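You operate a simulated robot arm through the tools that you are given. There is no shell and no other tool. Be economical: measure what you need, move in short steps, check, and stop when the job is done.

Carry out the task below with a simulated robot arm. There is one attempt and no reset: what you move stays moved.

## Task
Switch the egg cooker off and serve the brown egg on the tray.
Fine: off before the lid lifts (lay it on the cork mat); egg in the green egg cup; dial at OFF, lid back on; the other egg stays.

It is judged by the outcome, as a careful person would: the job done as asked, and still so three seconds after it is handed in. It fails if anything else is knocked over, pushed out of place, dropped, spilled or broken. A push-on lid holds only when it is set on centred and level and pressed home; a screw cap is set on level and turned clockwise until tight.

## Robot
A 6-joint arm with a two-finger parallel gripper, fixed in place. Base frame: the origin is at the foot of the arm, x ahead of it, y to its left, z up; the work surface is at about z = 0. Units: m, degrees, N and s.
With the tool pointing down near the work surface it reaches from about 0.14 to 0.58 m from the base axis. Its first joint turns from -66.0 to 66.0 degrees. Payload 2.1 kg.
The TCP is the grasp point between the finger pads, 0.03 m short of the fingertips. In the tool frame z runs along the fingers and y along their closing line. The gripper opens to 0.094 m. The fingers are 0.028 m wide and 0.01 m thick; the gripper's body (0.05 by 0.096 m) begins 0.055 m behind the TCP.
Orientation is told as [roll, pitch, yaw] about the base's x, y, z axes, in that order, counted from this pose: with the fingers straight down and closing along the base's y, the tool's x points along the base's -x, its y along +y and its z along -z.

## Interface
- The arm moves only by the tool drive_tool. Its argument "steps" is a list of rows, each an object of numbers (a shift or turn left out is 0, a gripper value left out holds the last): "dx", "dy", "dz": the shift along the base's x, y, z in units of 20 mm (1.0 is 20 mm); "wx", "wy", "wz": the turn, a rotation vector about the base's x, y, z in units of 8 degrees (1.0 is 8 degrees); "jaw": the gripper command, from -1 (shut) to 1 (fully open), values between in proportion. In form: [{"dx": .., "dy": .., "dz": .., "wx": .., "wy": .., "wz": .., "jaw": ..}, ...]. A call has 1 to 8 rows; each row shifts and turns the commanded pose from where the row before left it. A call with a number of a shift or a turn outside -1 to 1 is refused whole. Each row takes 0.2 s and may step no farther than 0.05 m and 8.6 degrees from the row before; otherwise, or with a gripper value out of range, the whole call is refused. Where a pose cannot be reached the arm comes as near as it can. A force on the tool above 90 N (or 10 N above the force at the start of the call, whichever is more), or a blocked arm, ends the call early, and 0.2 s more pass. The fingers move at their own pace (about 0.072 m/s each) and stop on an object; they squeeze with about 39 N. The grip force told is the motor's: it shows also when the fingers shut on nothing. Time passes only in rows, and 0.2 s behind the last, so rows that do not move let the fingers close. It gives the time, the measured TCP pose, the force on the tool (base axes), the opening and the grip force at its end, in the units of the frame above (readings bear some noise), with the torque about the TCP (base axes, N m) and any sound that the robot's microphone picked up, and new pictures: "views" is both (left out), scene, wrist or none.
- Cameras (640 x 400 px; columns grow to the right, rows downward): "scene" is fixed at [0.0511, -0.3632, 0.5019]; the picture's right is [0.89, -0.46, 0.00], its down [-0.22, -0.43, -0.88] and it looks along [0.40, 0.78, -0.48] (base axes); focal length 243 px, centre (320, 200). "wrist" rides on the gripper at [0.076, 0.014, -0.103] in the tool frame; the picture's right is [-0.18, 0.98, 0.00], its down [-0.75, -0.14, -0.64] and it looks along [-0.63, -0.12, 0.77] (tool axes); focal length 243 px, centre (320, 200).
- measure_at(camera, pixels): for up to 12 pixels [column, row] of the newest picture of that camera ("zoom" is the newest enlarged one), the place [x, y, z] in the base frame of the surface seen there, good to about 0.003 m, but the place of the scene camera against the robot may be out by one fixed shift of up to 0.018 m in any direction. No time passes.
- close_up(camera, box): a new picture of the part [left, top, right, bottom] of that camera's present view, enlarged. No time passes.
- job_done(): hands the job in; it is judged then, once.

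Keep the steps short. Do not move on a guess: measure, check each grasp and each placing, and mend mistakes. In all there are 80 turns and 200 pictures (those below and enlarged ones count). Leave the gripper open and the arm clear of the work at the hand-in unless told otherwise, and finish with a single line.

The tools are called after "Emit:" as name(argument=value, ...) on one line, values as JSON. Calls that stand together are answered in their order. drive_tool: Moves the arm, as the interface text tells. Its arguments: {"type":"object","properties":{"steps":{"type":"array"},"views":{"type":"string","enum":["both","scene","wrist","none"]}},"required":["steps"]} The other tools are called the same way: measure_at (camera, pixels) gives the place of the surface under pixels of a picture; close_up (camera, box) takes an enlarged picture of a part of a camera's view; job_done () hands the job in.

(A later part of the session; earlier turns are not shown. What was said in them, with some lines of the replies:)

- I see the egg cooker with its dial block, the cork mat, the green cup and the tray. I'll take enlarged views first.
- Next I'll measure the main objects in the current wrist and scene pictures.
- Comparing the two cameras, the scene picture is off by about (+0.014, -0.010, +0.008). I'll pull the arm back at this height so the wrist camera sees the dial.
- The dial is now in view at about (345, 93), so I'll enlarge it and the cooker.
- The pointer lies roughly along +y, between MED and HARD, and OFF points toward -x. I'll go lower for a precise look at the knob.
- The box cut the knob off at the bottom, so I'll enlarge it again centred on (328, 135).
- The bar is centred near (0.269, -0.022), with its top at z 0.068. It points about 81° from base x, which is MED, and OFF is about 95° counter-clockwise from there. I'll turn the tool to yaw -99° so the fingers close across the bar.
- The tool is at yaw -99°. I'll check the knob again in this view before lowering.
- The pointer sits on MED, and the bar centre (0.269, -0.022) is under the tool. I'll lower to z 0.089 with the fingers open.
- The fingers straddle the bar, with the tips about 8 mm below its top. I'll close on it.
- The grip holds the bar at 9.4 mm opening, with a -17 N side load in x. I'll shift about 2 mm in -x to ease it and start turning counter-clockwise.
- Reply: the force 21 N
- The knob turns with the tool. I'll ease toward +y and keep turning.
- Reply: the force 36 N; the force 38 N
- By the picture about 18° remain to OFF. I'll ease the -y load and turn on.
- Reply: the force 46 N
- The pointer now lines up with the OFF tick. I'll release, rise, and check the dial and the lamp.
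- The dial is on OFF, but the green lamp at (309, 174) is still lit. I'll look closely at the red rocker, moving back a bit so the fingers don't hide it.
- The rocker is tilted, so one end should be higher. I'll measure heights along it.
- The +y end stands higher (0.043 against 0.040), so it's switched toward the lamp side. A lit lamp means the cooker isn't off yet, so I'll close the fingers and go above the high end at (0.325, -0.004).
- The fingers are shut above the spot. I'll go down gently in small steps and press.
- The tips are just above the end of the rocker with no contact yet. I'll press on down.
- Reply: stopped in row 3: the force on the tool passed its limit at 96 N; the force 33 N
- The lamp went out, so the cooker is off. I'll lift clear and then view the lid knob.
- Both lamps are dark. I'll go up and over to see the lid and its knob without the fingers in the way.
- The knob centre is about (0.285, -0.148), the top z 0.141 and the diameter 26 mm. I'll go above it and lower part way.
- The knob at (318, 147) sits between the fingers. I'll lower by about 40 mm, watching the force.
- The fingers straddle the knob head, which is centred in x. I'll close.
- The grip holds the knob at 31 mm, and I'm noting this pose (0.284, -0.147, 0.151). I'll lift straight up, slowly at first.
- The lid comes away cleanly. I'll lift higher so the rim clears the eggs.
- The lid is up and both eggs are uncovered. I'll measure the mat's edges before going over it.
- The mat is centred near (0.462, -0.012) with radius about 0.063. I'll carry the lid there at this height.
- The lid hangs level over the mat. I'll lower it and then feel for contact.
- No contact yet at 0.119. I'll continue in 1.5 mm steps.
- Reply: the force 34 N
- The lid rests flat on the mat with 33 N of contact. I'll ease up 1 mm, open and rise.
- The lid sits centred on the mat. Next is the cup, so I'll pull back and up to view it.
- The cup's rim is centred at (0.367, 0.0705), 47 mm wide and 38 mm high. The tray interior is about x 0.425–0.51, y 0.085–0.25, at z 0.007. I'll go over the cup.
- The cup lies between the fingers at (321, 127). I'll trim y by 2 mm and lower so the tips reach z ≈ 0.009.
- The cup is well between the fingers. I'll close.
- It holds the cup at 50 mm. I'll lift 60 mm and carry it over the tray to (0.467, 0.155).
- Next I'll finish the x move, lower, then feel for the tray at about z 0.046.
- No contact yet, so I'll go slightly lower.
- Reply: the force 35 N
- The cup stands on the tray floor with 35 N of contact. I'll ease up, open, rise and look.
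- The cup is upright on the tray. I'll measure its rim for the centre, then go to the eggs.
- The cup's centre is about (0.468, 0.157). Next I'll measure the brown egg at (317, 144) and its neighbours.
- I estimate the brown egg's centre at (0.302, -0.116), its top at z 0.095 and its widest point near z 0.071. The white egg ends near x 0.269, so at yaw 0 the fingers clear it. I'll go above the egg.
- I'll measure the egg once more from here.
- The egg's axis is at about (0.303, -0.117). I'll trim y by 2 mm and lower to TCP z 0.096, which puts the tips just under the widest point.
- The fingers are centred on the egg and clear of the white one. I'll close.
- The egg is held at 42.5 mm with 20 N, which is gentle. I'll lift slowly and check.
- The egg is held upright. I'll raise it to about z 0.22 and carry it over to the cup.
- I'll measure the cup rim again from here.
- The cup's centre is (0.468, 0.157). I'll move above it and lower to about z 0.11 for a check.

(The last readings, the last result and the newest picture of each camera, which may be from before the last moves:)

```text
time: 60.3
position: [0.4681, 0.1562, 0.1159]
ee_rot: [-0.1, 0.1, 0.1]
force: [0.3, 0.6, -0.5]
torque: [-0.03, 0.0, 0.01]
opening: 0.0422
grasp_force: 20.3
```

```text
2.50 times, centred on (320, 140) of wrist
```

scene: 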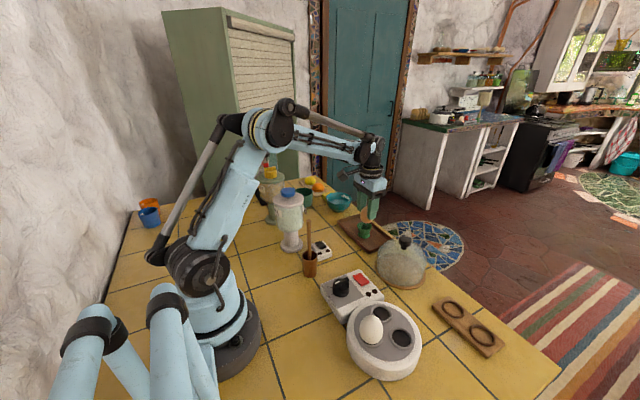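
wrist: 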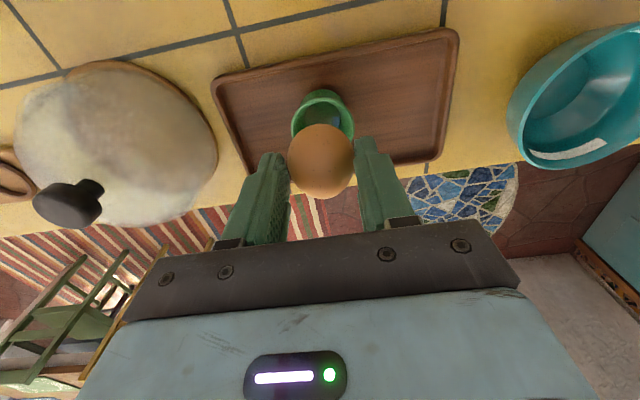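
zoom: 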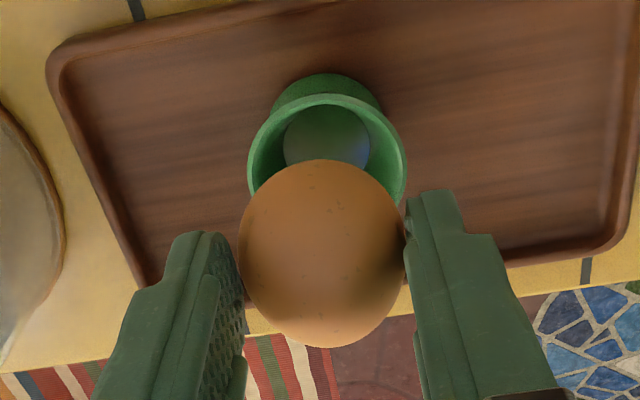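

It's well aligned. I'll lower in small steps, feeling for contact.

Emit:
drive_tool(steps=[{"dz": -0.7}, {"dz": -0.6}, {"dz": -0.3}, {"dz": -0.15}])

Emit:
close_up(camera="scene", box=[340, 200, 400, 250])

```text
time: 61.3
position: [0.4689, 0.1549, 0.08]
ee_rot: [0.1, 0.0, 0.1]
force: [-1.9, 6.8, 17.5]
torque: [0.34, -0.01, 0.01]
opening: 0.0424
grasp_force: 19.6
```

scene: 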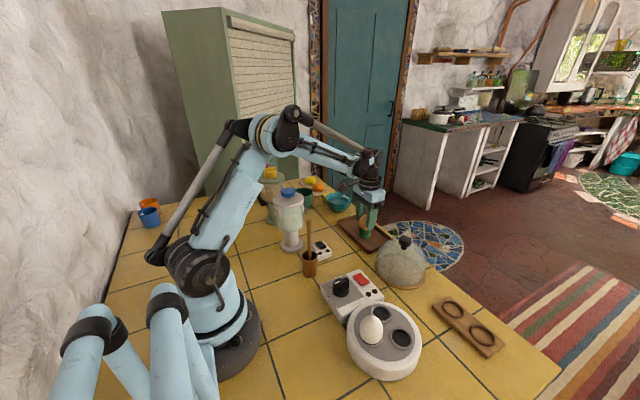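
wrist: 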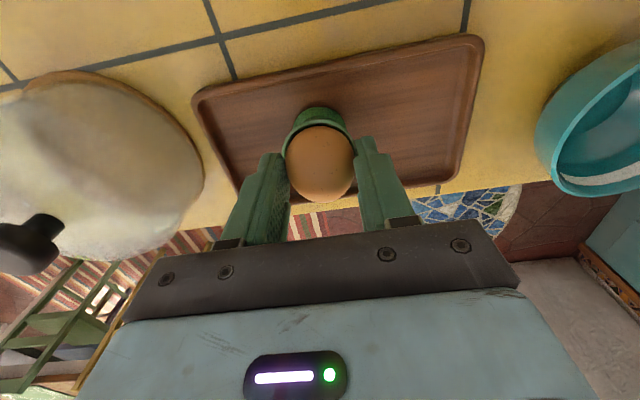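

```text
8.00 times, centred on (370, 225) of scene
```

zoom: 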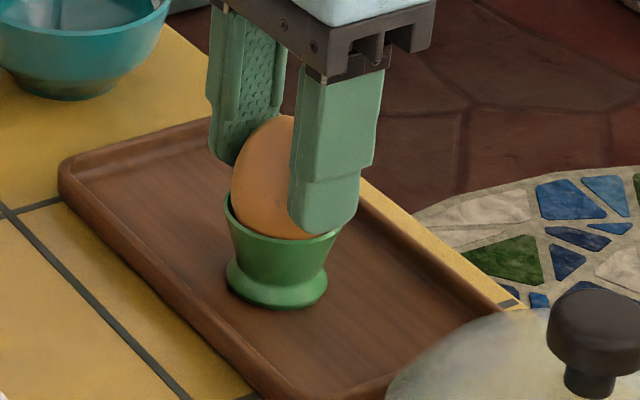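

It made contact early: 17 N up and +7 N in y. The egg touches the cup's -y wall, since I'm at y 0.155 and the cup is at 0.157. I'll ease up slightly, shift +2 mm in y and lower again.

Emit:
drive_tool(steps=[{"dz": 0.1}, {"dy": 0.1}, {"dz": -0.1}], views="none")

```text
time: 62.1
position: [0.468, 0.1572, 0.0808]
ee_rot: [0.0, 0.2, -0.1]
force: [1.8, -3.6, 10.0]
torque: [-0.13, -0.07, -0.01]
opening: 0.0423
grasp_force: 19.8
```

The load is nearly vertical and light now at 10 N, so the egg sits in the cup. I'll open gradually.

Emit:
drive_tool(steps=[{"jaw": -0.1}, {"jaw": 0.05}, {"jaw": 0.2}, {}])

Emit:
close_up(camera="scene", box=[340, 200, 400, 250])

```text
time: 63.1
position: [0.4676, 0.1565, 0.0809]
ee_rot: [0.0, 0.0, 0.0]
force: [-0.6, -0.3, -0.1]
torque: [0.0, -0.04, -0.02]
opening: 0.0566
grasp_force: 0.0
```

scene: 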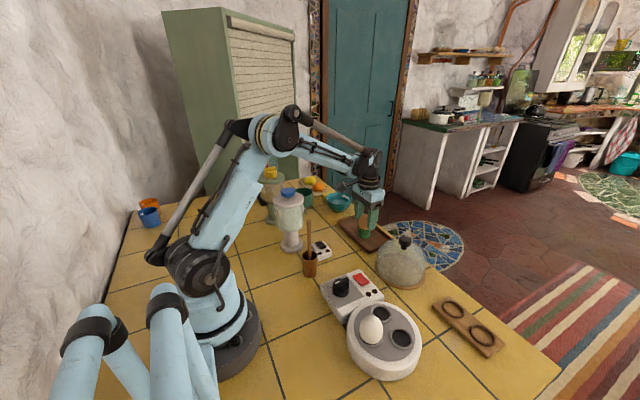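
wrist: 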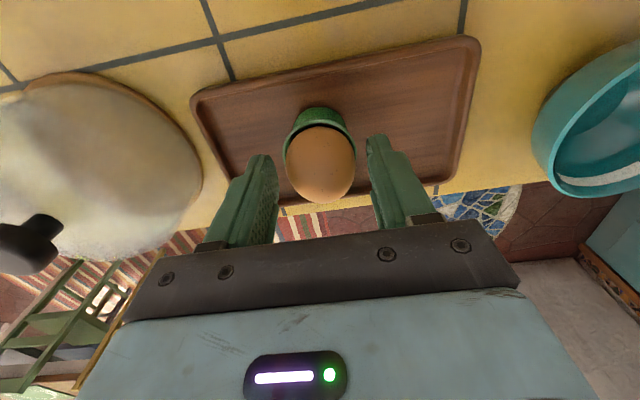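

```text
8.00 times, centred on (370, 225) of scene
```

zoom: 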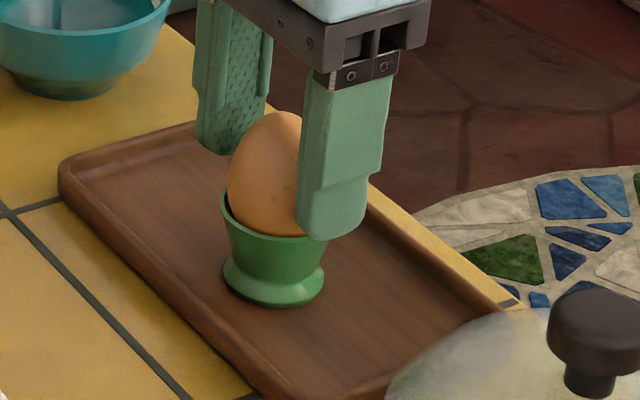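

The egg stands in the cup. I'll rise straight up and then go over the lid.

Emit:
drive_tool(steps=[{"jaw": 0.35}, {"dz": 0.5}, {"dz": 1}, {"dz": 1}, {"dz": 1}, {"dz": 1}, {"dz": 1}])

Emit:
close_up(camera="scene", box=[330, 190, 430, 290])

```text
time: 64.7
position: [0.4674, 0.1576, 0.1918]
ee_rot: [0.0, 0.1, 0.0]
force: [1.1, 0.6, -0.4]
torque: [0.02, 0.0, 0.01]
opening: 0.0635
grasp_force: 0.0
```

scene: 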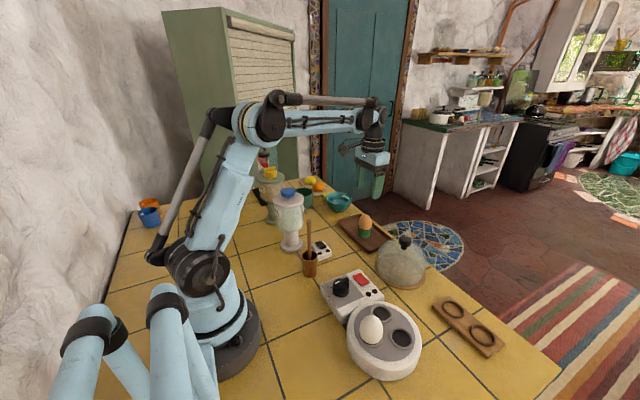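
wrist: 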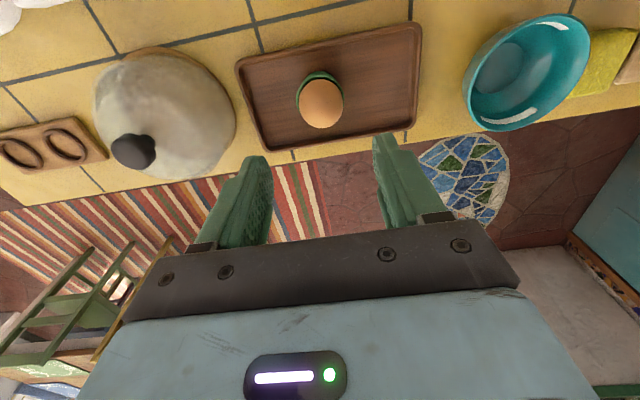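

```text
4.00 times, centred on (380, 240) of scene
```

zoom: 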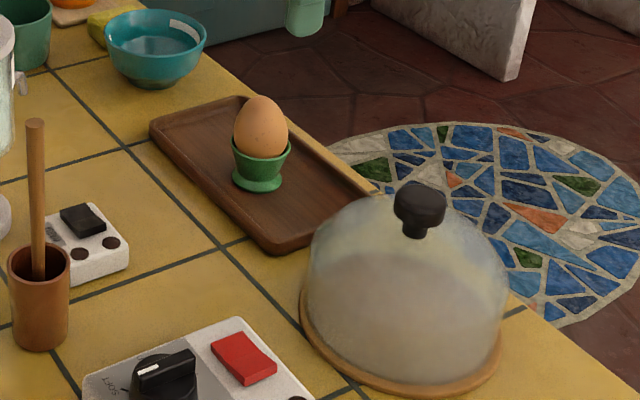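

The egg is upright in the cup on the tray. I'll go back over the lid knob at (0.4597, -0.0132).

Emit:
drive_tool(steps=[{"dy": -1, "jaw": 0.3}, {"dy": -1}, {"dy": -1}, {"dy": -1}, {"dy": -1}, {"dy": -1, "dx": -0.2}, {"dy": -1, "dx": -0.19}, {"dy": -1}], views="none")

Emit:
drive_tool(steps=[{"dy": -0.53}, {"dz": -1}, {"dz": -1}], views="wrist")

Emit:
measure_at(camera="wrist", pixels=[[318, 150], [310, 160], [328, 160]])

```text
time: 66.5
position: [0.4602, -0.0029, 0.1906]
ee_rot: [0.0, 0.0, 0.0]
force: [-0.1, -1.6, -1.1]
torque: [0.01, 0.03, -0.01]
opening: 0.0611
grasp_force: 0.1
```

```text
time: 67.3
position: [0.4601, -0.0126, 0.1491]
ee_rot: [-0.1, 0.1, 0.0]
force: [0.2, -0.7, 0.0]
torque: [0.0, 0.01, 0.04]
opening: 0.0614
grasp_force: 0.0
```

wrist: 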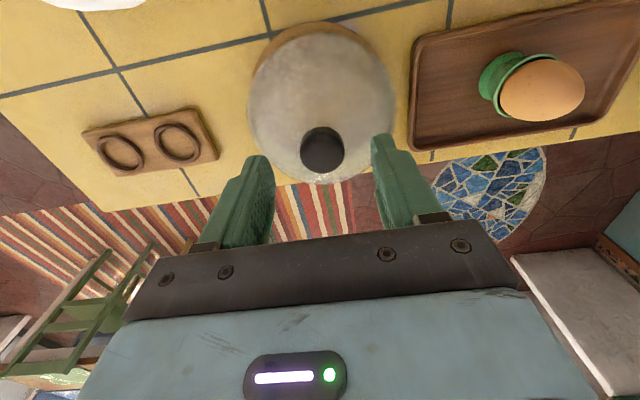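

```text
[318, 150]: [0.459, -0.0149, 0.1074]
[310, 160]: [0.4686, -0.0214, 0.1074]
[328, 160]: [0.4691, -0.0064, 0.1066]
```

The knob is centred between the fingers. I'll lower to 0.115 and close.

Emit:
drive_tool(steps=[{"dz": -0.8}, {"dz": -0.6}, {"dz": -0.3}, {"jaw": -1}, {}, {}], views="wrist")

```text
time: 68.7
position: [0.4606, -0.0121, 0.1167]
ee_rot: [0.0, 0.2, 0.0]
force: [0.5, -0.1, 0.2]
torque: [-0.01, 0.0, 0.01]
opening: 0.0309
grasp_force: 38.8
```

wrist: 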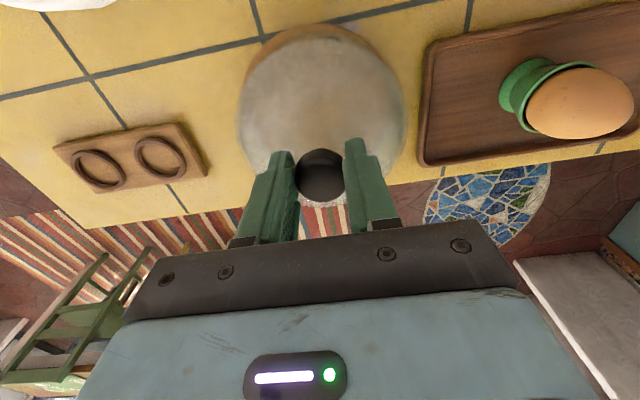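

It holds the knob at 31 mm. I'll lift to z 0.27 and carry the lid back.

Emit:
drive_tool(steps=[{"dz": 0.5}, {"dz": 1}, {"dz": 1}, {"dz": 1}, {"dz": 1}, {"dz": 1}, {"dz": 1}, {"dz": 1}], views="none")

Emit:
drive_tool(steps=[{"dx": -1, "dy": -0.75}, {"dx": -1, "dy": -0.75}, {"dx": -1, "dy": -0.75}, {"dx": -1, "dy": -0.75}, {"dx": -1, "dy": -0.75}, {"dx": -1, "dy": -0.75}, {"dx": -1, "dy": -0.75}, {"dx": -1, "dy": -0.75}], views="none")

Emit:
drive_tool(steps=[{"dx": -0.78, "dy": -0.74}, {}])

```text
time: 70.5
position: [0.4588, -0.0104, 0.2661]
ee_rot: [0.0, 0.1, -0.1]
force: [-0.2, -0.1, -0.7]
torque: [0.02, -0.02, -0.01]
opening: 0.0311
grasp_force: 38.8
```

```text
time: 72.3
position: [0.2995, -0.1317, 0.2663]
ee_rot: [0.0, 0.2, 0.0]
force: [-0.2, 0.1, -2.2]
torque: [0.02, -0.01, 0.0]
opening: 0.0309
grasp_force: 39.0
```

```text
time: 72.9
position: [0.2835, -0.1464, 0.2662]
ee_rot: [0.1, 0.2, 0.1]
force: [-0.2, -1.5, -0.4]
torque: [-0.02, -0.01, 0.02]
opening: 0.0307
grasp_force: 38.8
```

scene: 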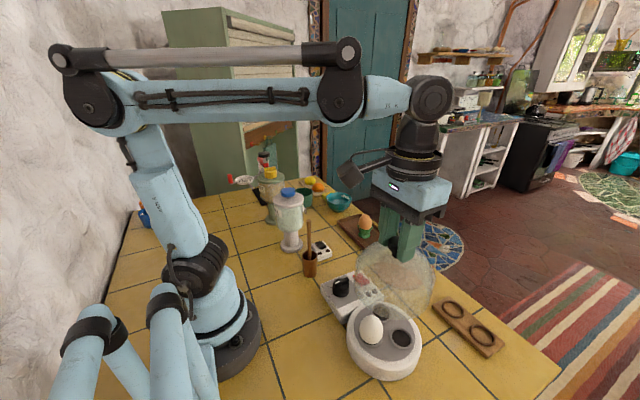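
wrist: 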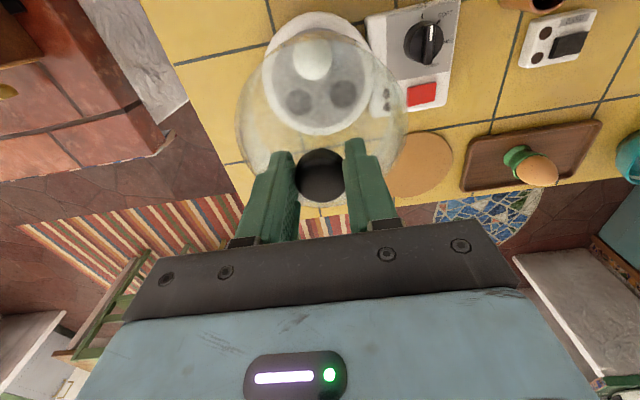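

The summed moves put me within about 0.6 mm of the original seat. I'll trim that and lower to just above it.

Emit:
drive_tool(steps=[{"dz": -1, "dy": -0.03}, {"dz": -1}, {"dz": -1}, {"dz": -1}, {"dz": -0.6}, {}])

Emit:
close_up(camera="scene", box=[330, 250, 450, 390])

```text
time: 74.3
position: [0.2845, -0.1477, 0.1745]
ee_rot: [-0.1, 0.1, -0.1]
force: [-0.3, 0.5, -1.4]
torque: [0.0, 0.01, 0.01]
opening: 0.031
grasp_force: 39.0
```

scene: 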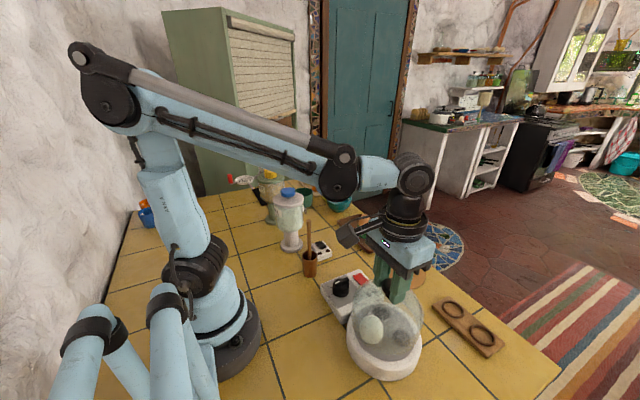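
wrist: 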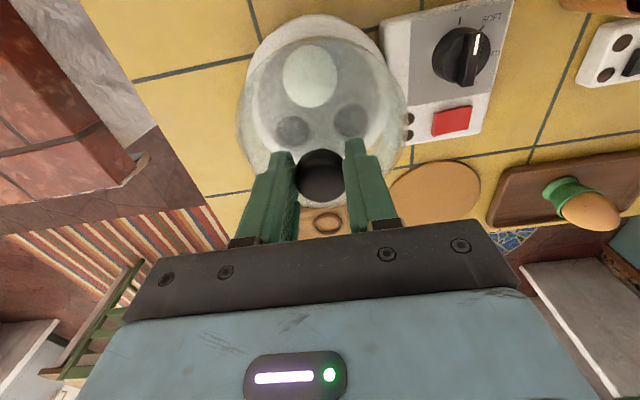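

```text
2.86 times, centred on (390, 320) of scene
```

zoom: 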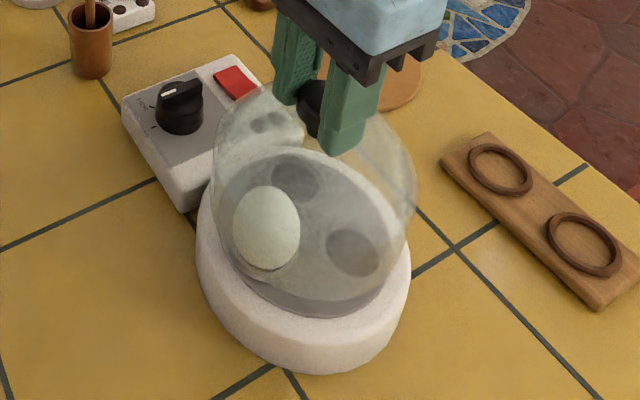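

It's aligned and level. I'll lower to near the seat and then feel.

Emit:
drive_tool(steps=[{"dz": -0.4}, {"dz": -0.3}, {"dz": -0.15}, {"dz": -0.1}, {"dz": -0.1}], views="none")

```text
time: 75.5
position: [0.2863, -0.1483, 0.1524]
ee_rot: [-0.1, 0.1, 0.0]
force: [0.4, 0.0, -1.5]
torque: [0.02, -0.01, 0.03]
opening: 0.0309
grasp_force: 39.3
```

Emit:
drive_tool(steps=[{"dz": -0.07}, {"dz": -0.07}], views="none")

```text
time: 76.1
position: [0.2861, -0.1466, 0.1509]
ee_rot: [0.1, 0.1, 0.0]
force: [0.9, 0.7, -0.8]
torque: [-0.02, -0.01, -0.04]
opening: 0.0308
grasp_force: 39.0
```

No contact yet, so I'll go on in small steps.

Emit:
drive_tool(steps=[{"dz": -0.07}, {"dz": -0.07}], views="scene")

Emit:
close_up(camera="scene", box=[330, 260, 440, 390])

```text
time: 76.7
position: [0.284, -0.1474, 0.1486]
ee_rot: [0.1, 0.2, 0.0]
force: [-3.8, 2.6, 33.3]
torque: [0.08, -0.08, 0.03]
opening: 0.0309
grasp_force: 39.3
```

scene: 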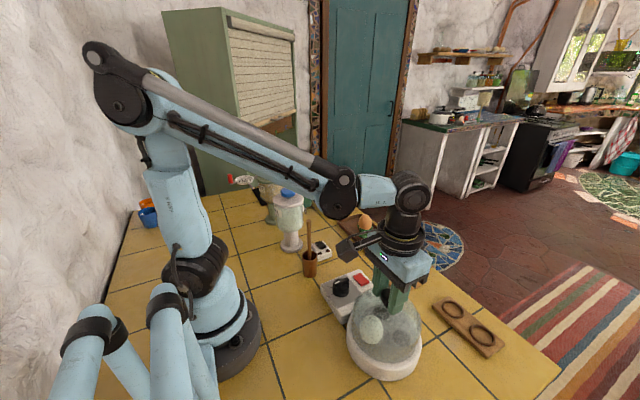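

```text
3.08 times, centred on (385, 325) of scene
```

zoom: 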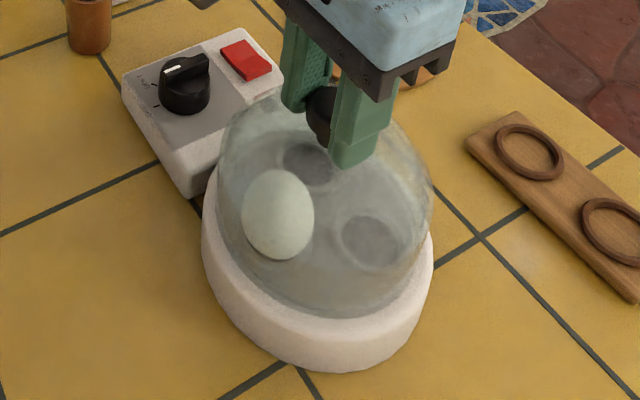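

It's seating with 33 N, squarely. I'll press a little more to be sure it's home.

Emit:
drive_tool(steps=[{"dz": -0.06}, {}], views="none")

```text
time: 77.3
position: [0.2857, -0.1483, 0.1458]
ee_rot: [0.0, 0.1, 0.0]
force: [1.7, 2.0, 33.3]
torque: [0.1, -0.16, 0.03]
opening: 0.0306
grasp_force: 39.3
```

It moved about 2 mm further at the same force, so I'll keep pressing until it's firm.

Emit:
drive_tool(steps=[{"dz": -0.06}, {}], views="none")

Emit:
drive_tool(steps=[{"dz": -0.06}, {}], views="both")

Emit:
close_up(camera="scene", box=[330, 260, 440, 390])

```text
time: 77.9
position: [0.2852, -0.1478, 0.1457]
ee_rot: [0.0, 0.1, 0.0]
force: [4.7, 3.3, 31.9]
torque: [0.08, -0.28, 0.02]
opening: 0.0311
grasp_force: 39.0
```

```text
time: 78.5
position: [0.2855, -0.1478, 0.1437]
ee_rot: [-0.1, 0.1, -0.1]
force: [2.2, 3.8, 32.7]
torque: [0.08, -0.29, 0.02]
opening: 0.031
grasp_force: 38.5
```

scene: 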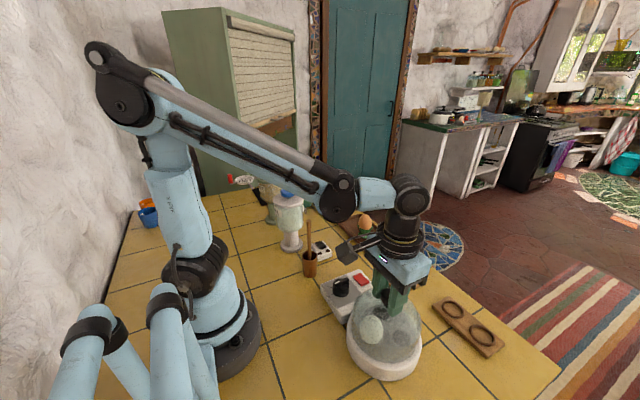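
wrist: 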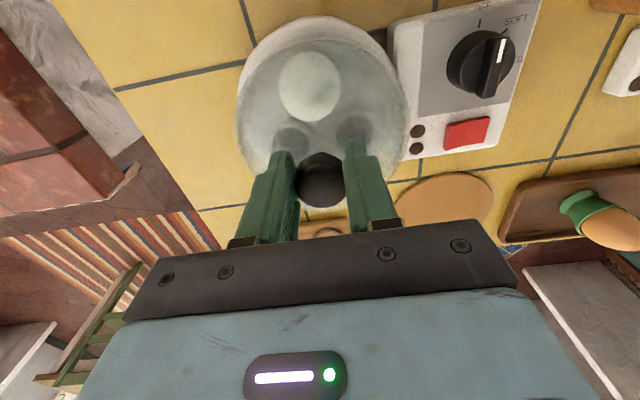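

```text
3.08 times, centred on (385, 325) of scene
```

zoom: 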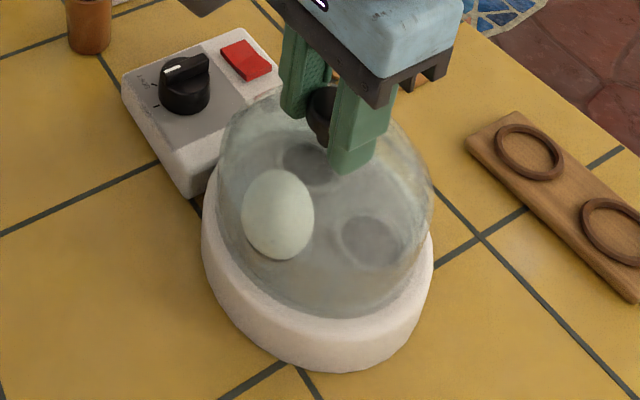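

The force stays at 33 N because the fingers slip on the knob; the lid itself no longer moves. I'll let go, rise, and press on top of the knob with closed fingers to be sure.

Emit:
drive_tool(steps=[{"dz": 0.15, "jaw": 0.3}, {}, {"dz": 1}, {"dz": 1}, {"dz": 0.5}])

Emit:
measure_at(camera="wrist", pixels=[[318, 147], [310, 150], [326, 150], [318, 160], [318, 135]])

Emit:
close_up(camera="scene", box=[310, 250, 450, 390])

```text
time: 79.7
position: [0.2845, -0.1481, 0.1985]
ee_rot: [0.0, 0.1, 0.0]
force: [-0.3, -1.0, 0.5]
torque: [0.01, 0.0, -0.02]
opening: 0.0613
grasp_force: 0.0
```

scene: 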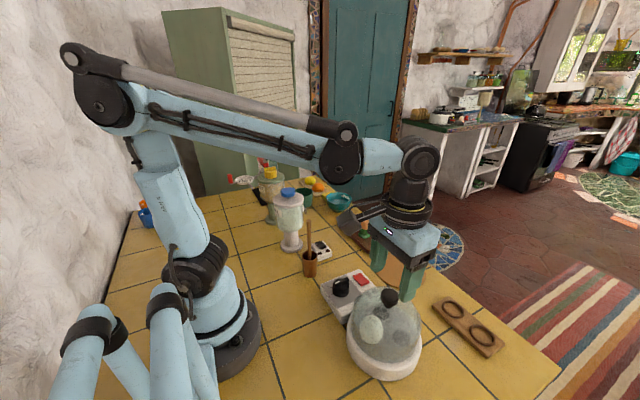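
wrist: 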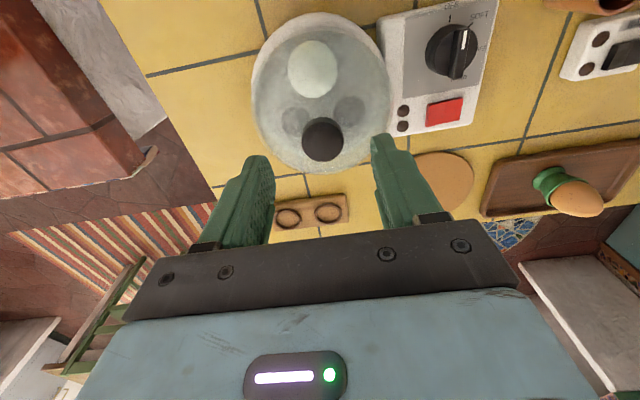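

```text
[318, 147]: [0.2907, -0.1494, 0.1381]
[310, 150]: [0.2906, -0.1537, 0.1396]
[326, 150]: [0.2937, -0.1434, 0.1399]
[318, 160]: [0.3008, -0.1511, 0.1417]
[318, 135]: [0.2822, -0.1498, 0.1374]
```

```text
2.86 times, centred on (380, 320) of scene
```

zoom: 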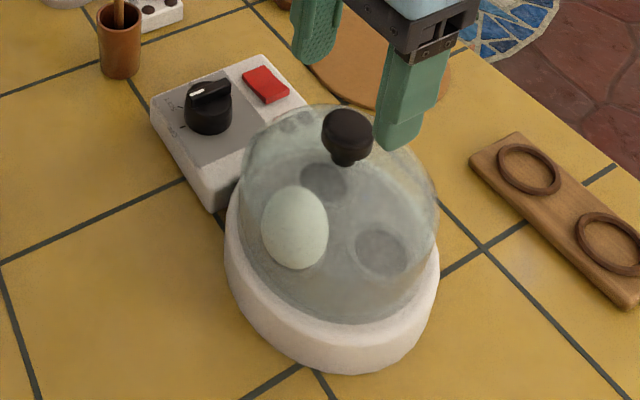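

The knob looks about 1 mm higher in the picture than at the start. I'll close the fingers and press straight down on it.

Emit:
drive_tool(steps=[{"jaw": -1}, {}, {}, {"dz": -0.8}, {"dz": -0.3}, {"dz": -0.15}], views="none")

```text
time: 81.1
position: [0.2849, -0.1478, 0.1724]
ee_rot: [-0.1, 0.1, 0.1]
force: [-0.3, 0.0, 0.0]
torque: [0.02, -0.05, 0.03]
opening: 0.0001
grasp_force: 32.7
```

Emit:
drive_tool(steps=[{"dz": -0.07}, {"dz": -0.06}, {"dz": -0.06}, {"dz": -0.06}], views="none")

```text
time: 82.1
position: [0.2847, -0.1488, 0.17]
ee_rot: [0.1, 0.3, -0.1]
force: [-10.7, 2.3, 51.5]
torque: [0.07, 0.07, 0.03]
opening: 0.0
grasp_force: 33.2
```

It's firm at 51 N. I'll press a little more.

Emit:
drive_tool(steps=[{"dz": -0.05}, {"dz": -0.04}], views="scene")

Emit:
close_up(camera="scene", box=[310, 250, 450, 390])

```text
time: 82.7
position: [0.2847, -0.1474, 0.1693]
ee_rot: [0.1, 0.4, 0.0]
force: [-2.9, 0.8, 19.1]
torque: [0.09, -0.13, -0.04]
opening: 0.0
grasp_force: 32.3
stopped in row 2: the force on the tool passed its limit at 93 N (the readings are from after the stop); the commanded pose is now the measured one
```

scene: 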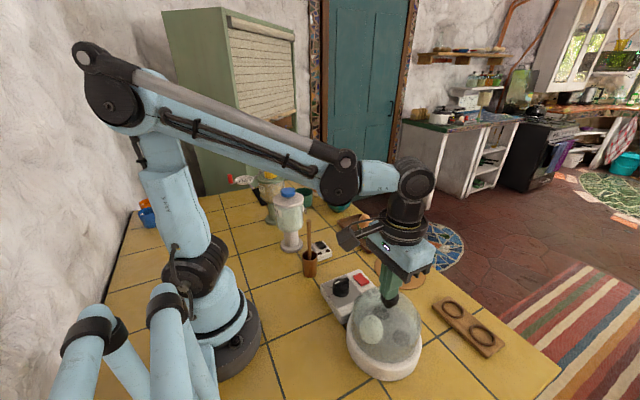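

```text
2.86 times, centred on (380, 320) of scene
```

zoom: 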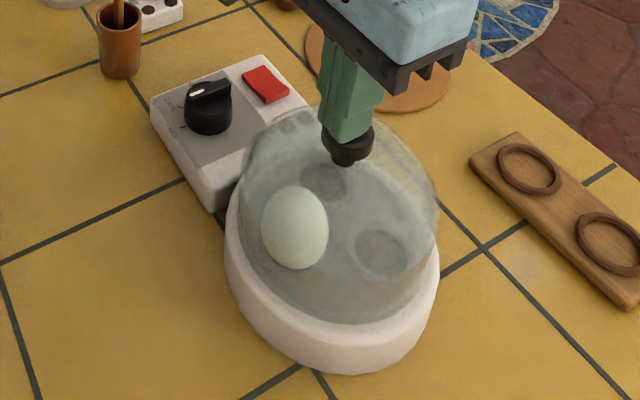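

It was pressed to 93 N and stood firm. I'll rise, back away with the gripper open, and compare.

Emit:
drive_tool(steps=[{"dz": 0.7}, {"dz": 1, "jaw": 1}, {"dz": 1}, {"dz": 1, "dx": -1}, {"dz": 1, "dx": -1}, {"dz": 1, "dx": -1, "dy": 1}, {"dz": 1, "dx": -1, "dy": 1}, {"dy": 1}])

Emit:
close_up(camera="scene", box=[290, 220, 450, 390])

Emit:
close_up(camera="wrist", box=[230, 20, 430, 200])

Emit:
measure_at(camera="scene", pixels=[[390, 292], [390, 298], [390, 303], [384, 298], [397, 298]])

Emit:
close_up(camera="scene", box=[310, 180, 440, 290])

```text
time: 84.5
position: [0.2042, -0.0876, 0.3028]
ee_rot: [0.0, 0.2, 0.0]
force: [0.9, -0.1, -0.4]
torque: [0.0, 0.02, 0.0]
opening: 0.0938
grasp_force: 0.0
```

scene: 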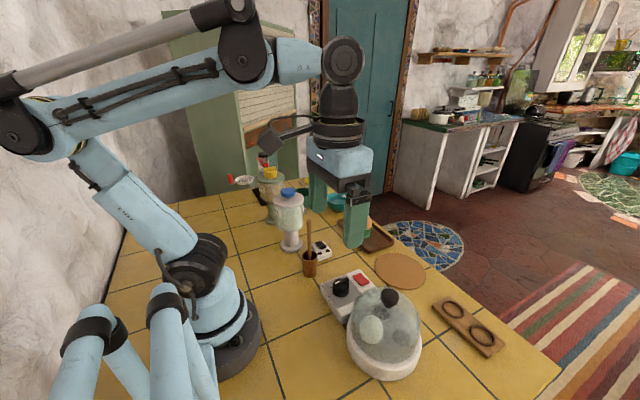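
wrist: 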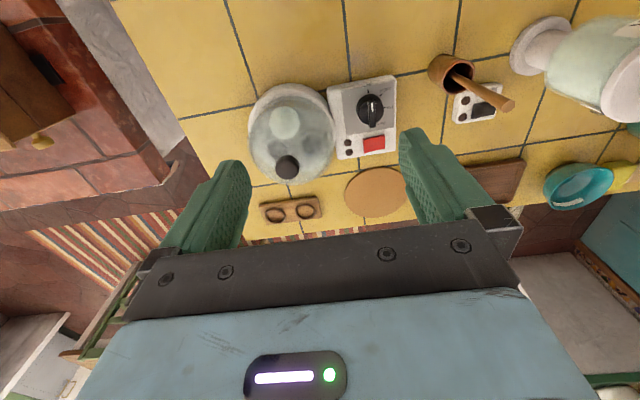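

```text
2.35 times, centred on (370, 305) of scene
```

zoom: 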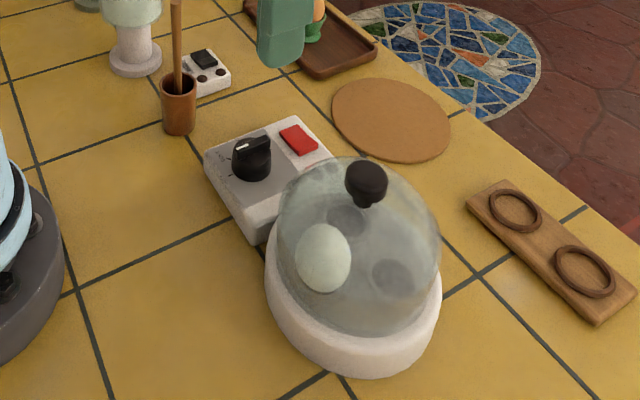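

```text
2.22 times, centred on (330, 110) of wrist
```

zoom: 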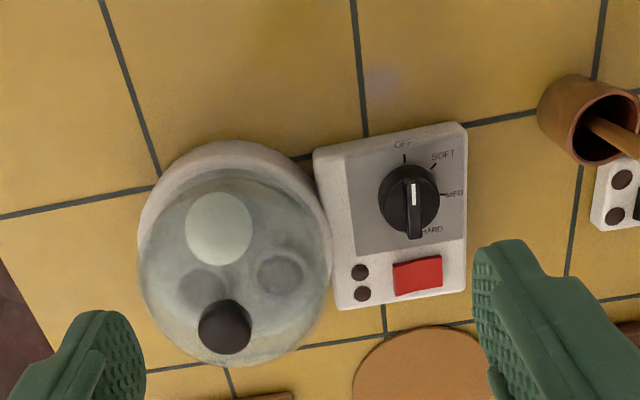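

```text
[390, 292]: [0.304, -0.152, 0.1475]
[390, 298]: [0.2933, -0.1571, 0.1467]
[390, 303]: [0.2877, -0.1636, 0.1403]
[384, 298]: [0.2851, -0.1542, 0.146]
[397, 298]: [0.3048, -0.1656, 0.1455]
```

```text
3.64 times, centred on (375, 235) of scene
```

zoom: 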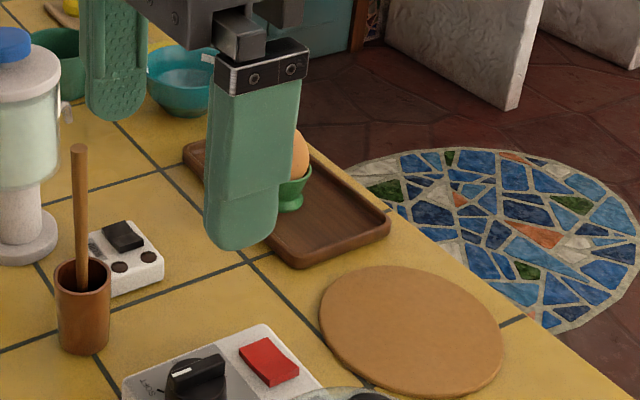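

I'll take the same crop as before the lid was lifted to compare its seat, plus a magnified view of the rim.

Emit:
close_up(camera="scene", box=[310, 250, 450, 390])

Emit:
close_up(camera="scene", box=[340, 320, 430, 385])

Emit:
close_up(camera="wrist", box=[240, 75, 345, 190])

```text
2.86 times, centred on (380, 320) of scene
```

zoom: 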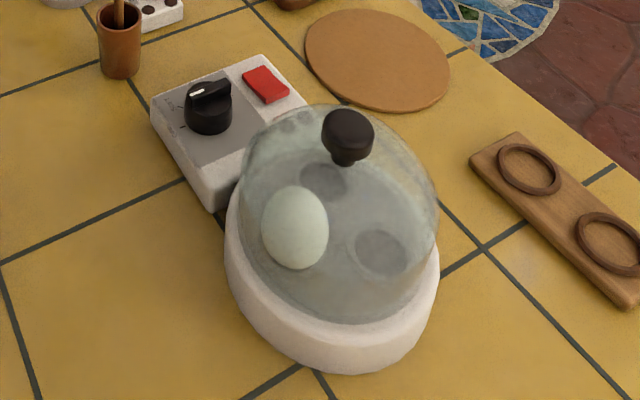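

```text
6.15 times, centred on (385, 352) of scene
```

zoom: 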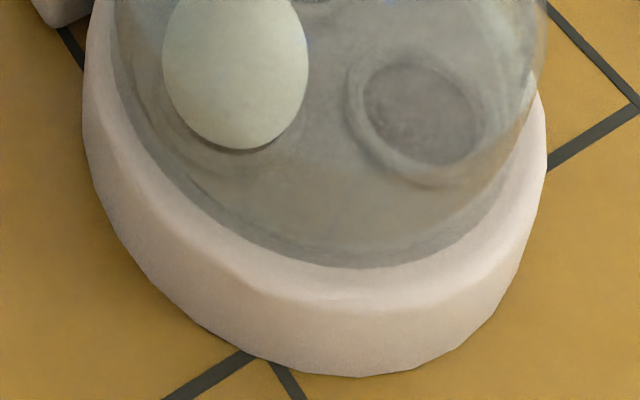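

```text
3.48 times, centred on (292, 132) of wrist
```

zoom: 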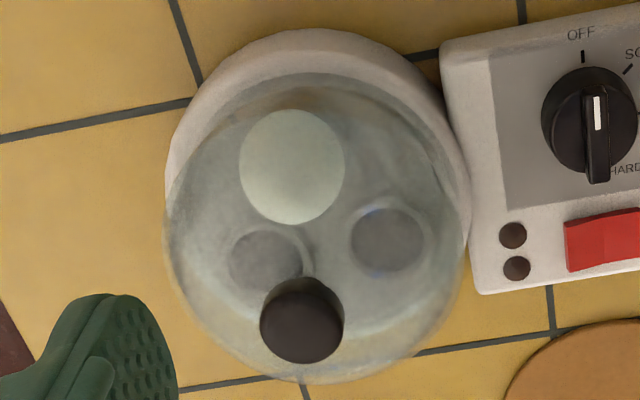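

The lid looks the same to within about a pixel. For a stricter comparison I'll return to the exact pose (0.204, -0.149, 0.298) from which I viewed the lid before lifting it.

Emit:
drive_tool(steps=[{"dy": -1, "dz": -0.22}, {"dy": -1}, {"dy": -1.0, "jaw": 0.3}, {"dy": -0.05}, {}], views="wrist")

Emit:
close_up(camera="wrist", box=[230, 20, 430, 200])

Emit:
measure_at(camera="wrist", pixels=[[331, 163], [321, 162], [342, 162], [331, 153], [331, 172], [290, 140], [331, 181]])

```text
time: 85.7
position: [0.2046, -0.1495, 0.2993]
ee_rot: [0.1, 0.3, -0.1]
force: [0.6, -0.3, -0.7]
torque: [-0.02, 0.01, -0.05]
opening: 0.0613
grasp_force: 0.0
```

wrist: 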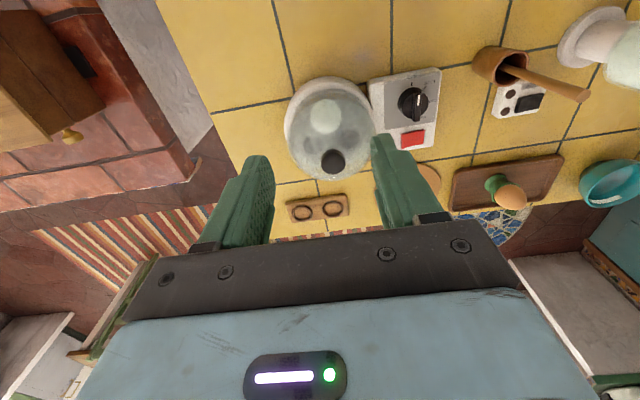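

```text
2.22 times, centred on (330, 110) of wrist
```

zoom: 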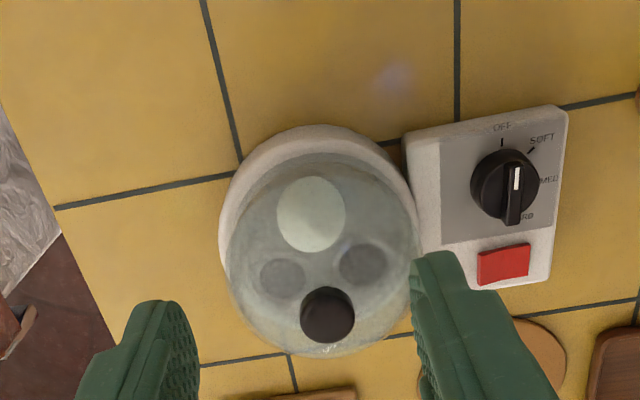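

```text
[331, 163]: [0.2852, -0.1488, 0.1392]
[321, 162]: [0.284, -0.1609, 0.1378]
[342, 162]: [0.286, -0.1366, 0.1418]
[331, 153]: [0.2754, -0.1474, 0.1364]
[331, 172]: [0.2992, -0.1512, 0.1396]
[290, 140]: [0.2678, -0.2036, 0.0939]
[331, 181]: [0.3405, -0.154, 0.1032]
```

Against the earlier picture, the lid knob is about 2 mm further toward +y; the height is unchanged. To set it truly centred I'll regrip, lift a few mm, shift -2 mm in y and press again.

Emit:
drive_tool(steps=[{"dx": 1, "dy": 0.08}, {"dx": 1}, {"dx": 1, "dz": -0.5}, {"dx": 1, "dz": -1}, {"dz": -1}, {"dz": -1}, {"dz": -1}, {"dz": -1}], views="none")

Emit:
drive_tool(steps=[{"dz": -0.8}, {"dz": -0.7}, {"dz": -0.45}, {}], views="wrist")

Emit:
close_up(camera="wrist", box=[230, 100, 410, 230])

```text
time: 87.5
position: [0.2841, -0.1473, 0.1877]
ee_rot: [0.1, 0.2, -0.1]
force: [0.4, 0.3, -0.1]
torque: [-0.03, 0.03, 0.02]
opening: 0.0614
grasp_force: 0.0
```

```text
time: 88.5
position: [0.284, -0.1484, 0.1482]
ee_rot: [0.1, 0.3, -0.1]
force: [0.3, 0.5, -0.1]
torque: [0.0, 0.01, 0.01]
opening: 0.0612
grasp_force: 0.1
```

wrist: 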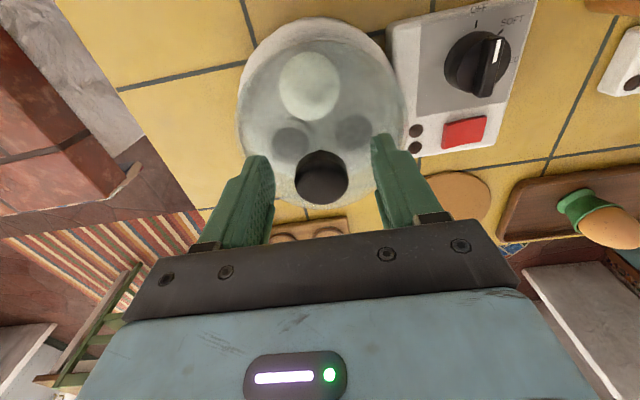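

```text
3.08 times, centred on (320, 165) of wrist
```

zoom: 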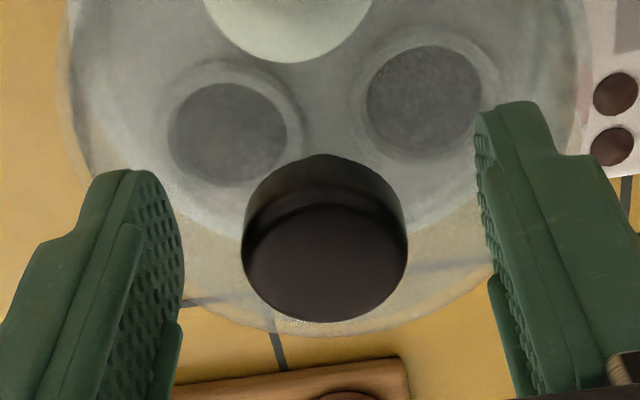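

The fingers straddle the knob. Now I'll grip, lift 5 mm, shift -2 mm in y, and lower again.

Emit:
drive_tool(steps=[{"jaw": -1}, {}, {}, {"dz": 0.25}, {"dy": -0.1, "dx": 0.02}, {"dz": -0.1}, {"dz": -0.1}], views="none")

Emit:
drive_tool(steps=[{"dz": -0.07}, {"dz": -0.07}], views="wrist")

```text
time: 90.1
position: [0.2858, -0.1498, 0.1497]
ee_rot: [0.1, 0.3, 0.0]
force: [-0.8, -0.9, -1.1]
torque: [0.02, 0.0, -0.01]
opening: 0.0307
grasp_force: 38.8
```

```text
time: 90.7
position: [0.2851, -0.1511, 0.1483]
ee_rot: [-0.1, 0.5, -0.1]
force: [-3.8, -1.2, 19.2]
torque: [0.02, -0.39, 0.02]
opening: 0.0308
grasp_force: 39.4
5 turns are left
```

wrist: 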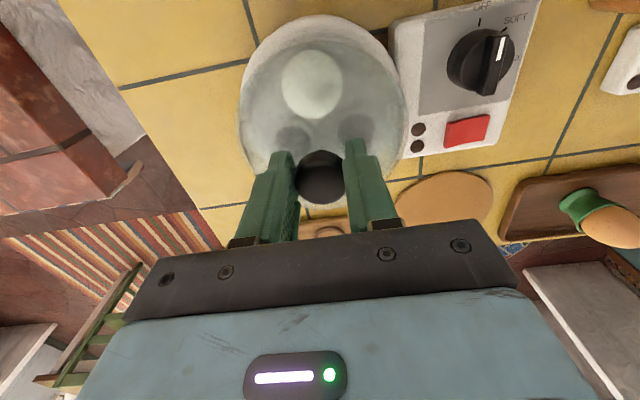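

It's seating with 19 N and nearly no side load. I'll let go, rise, and shut the fingers for the final press.

Emit:
drive_tool(steps=[{"dz": -0.05}, {"dz": 0.08}, {"jaw": 0.3}, {}, {"dz": 1}, {"dz": 1}, {"dz": 0.5, "jaw": -1}, {}], views="none")

```text
time: 92.5
position: [0.2855, -0.1497, 0.1991]
ee_rot: [0.1, 0.3, -0.1]
force: [1.0, -0.5, -0.5]
torque: [0.0, 0.03, -0.04]
opening: 0.0
grasp_force: 20.0
4 turns are left
```

I'm above the knob with the fingers shut, so I'll press it straight down.

Emit:
drive_tool(steps=[{"dz": -0.8}, {"dz": -0.4}, {"dz": -0.2}, {"dz": -0.08}, {"dz": -0.06}, {"dz": -0.05}, {"dz": -0.04}], views="none")

```text
time: 93.9
position: [0.2852, -0.1501, 0.1681]
ee_rot: [0.1, 0.6, 0.0]
force: [-2.3, 1.3, 19.1]
torque: [0.04, -0.19, 0.01]
opening: 0.0
grasp_force: 33.2
stopped in row 7: the force on the tool passed its limit at 93 N (the readings are from after the stop); the commanded pose is now the measured one
3 turns are left
```

The knob stands firm at 93 N and about 1 mm lower than before. I'll rise, open, and clear the work for a last look.

Emit:
drive_tool(steps=[{"dz": 0.7}, {"dz": 1}, {"dz": 1, "jaw": 1}, {"dz": 1}, {"dz": 1, "dx": -1}, {"dz": 1, "dx": -1}, {"dz": 1, "dx": -1}, {"dx": -0.7}], views="both")

```text
time: 95.7
position: [0.2113, -0.1499, 0.3014]
ee_rot: [0.2, 0.6, -0.1]
force: [0.4, -0.7, 0.1]
torque: [-0.02, -0.02, -0.01]
opening: 0.0939
grasp_force: 0.0
2 turns are left
```

scene: 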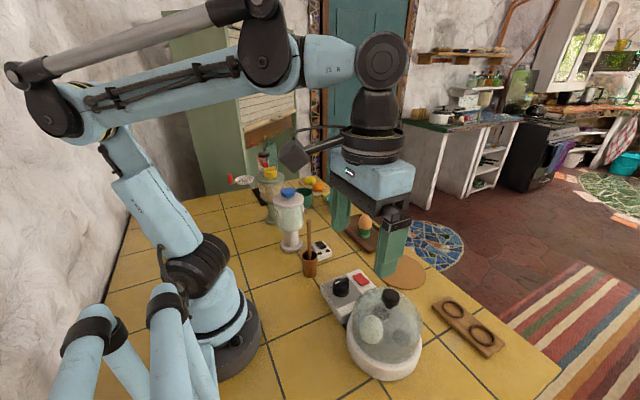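
wrist: 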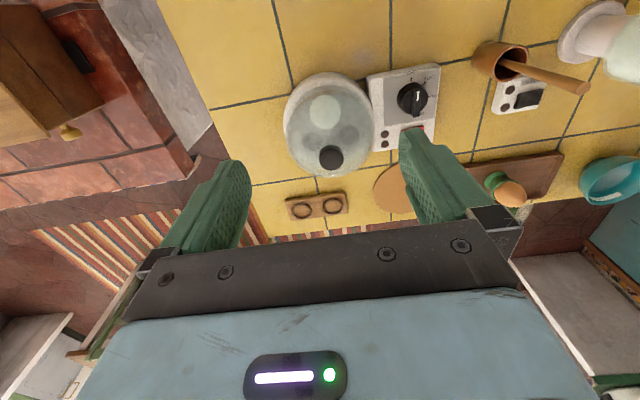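

The lid is back on level, the dial is at OFF with both lamps dark, the brown egg is in the green cup on the tray, and the white egg is still in the cooker. I'm handing in.

Emit:
job_done()

```text
The job is handed in.
```

The egg cooker is off with its dial at OFF, the brown egg is in the green egg cup on the tray, the lid is back on and pressed down, and the white egg was left in the cooker.
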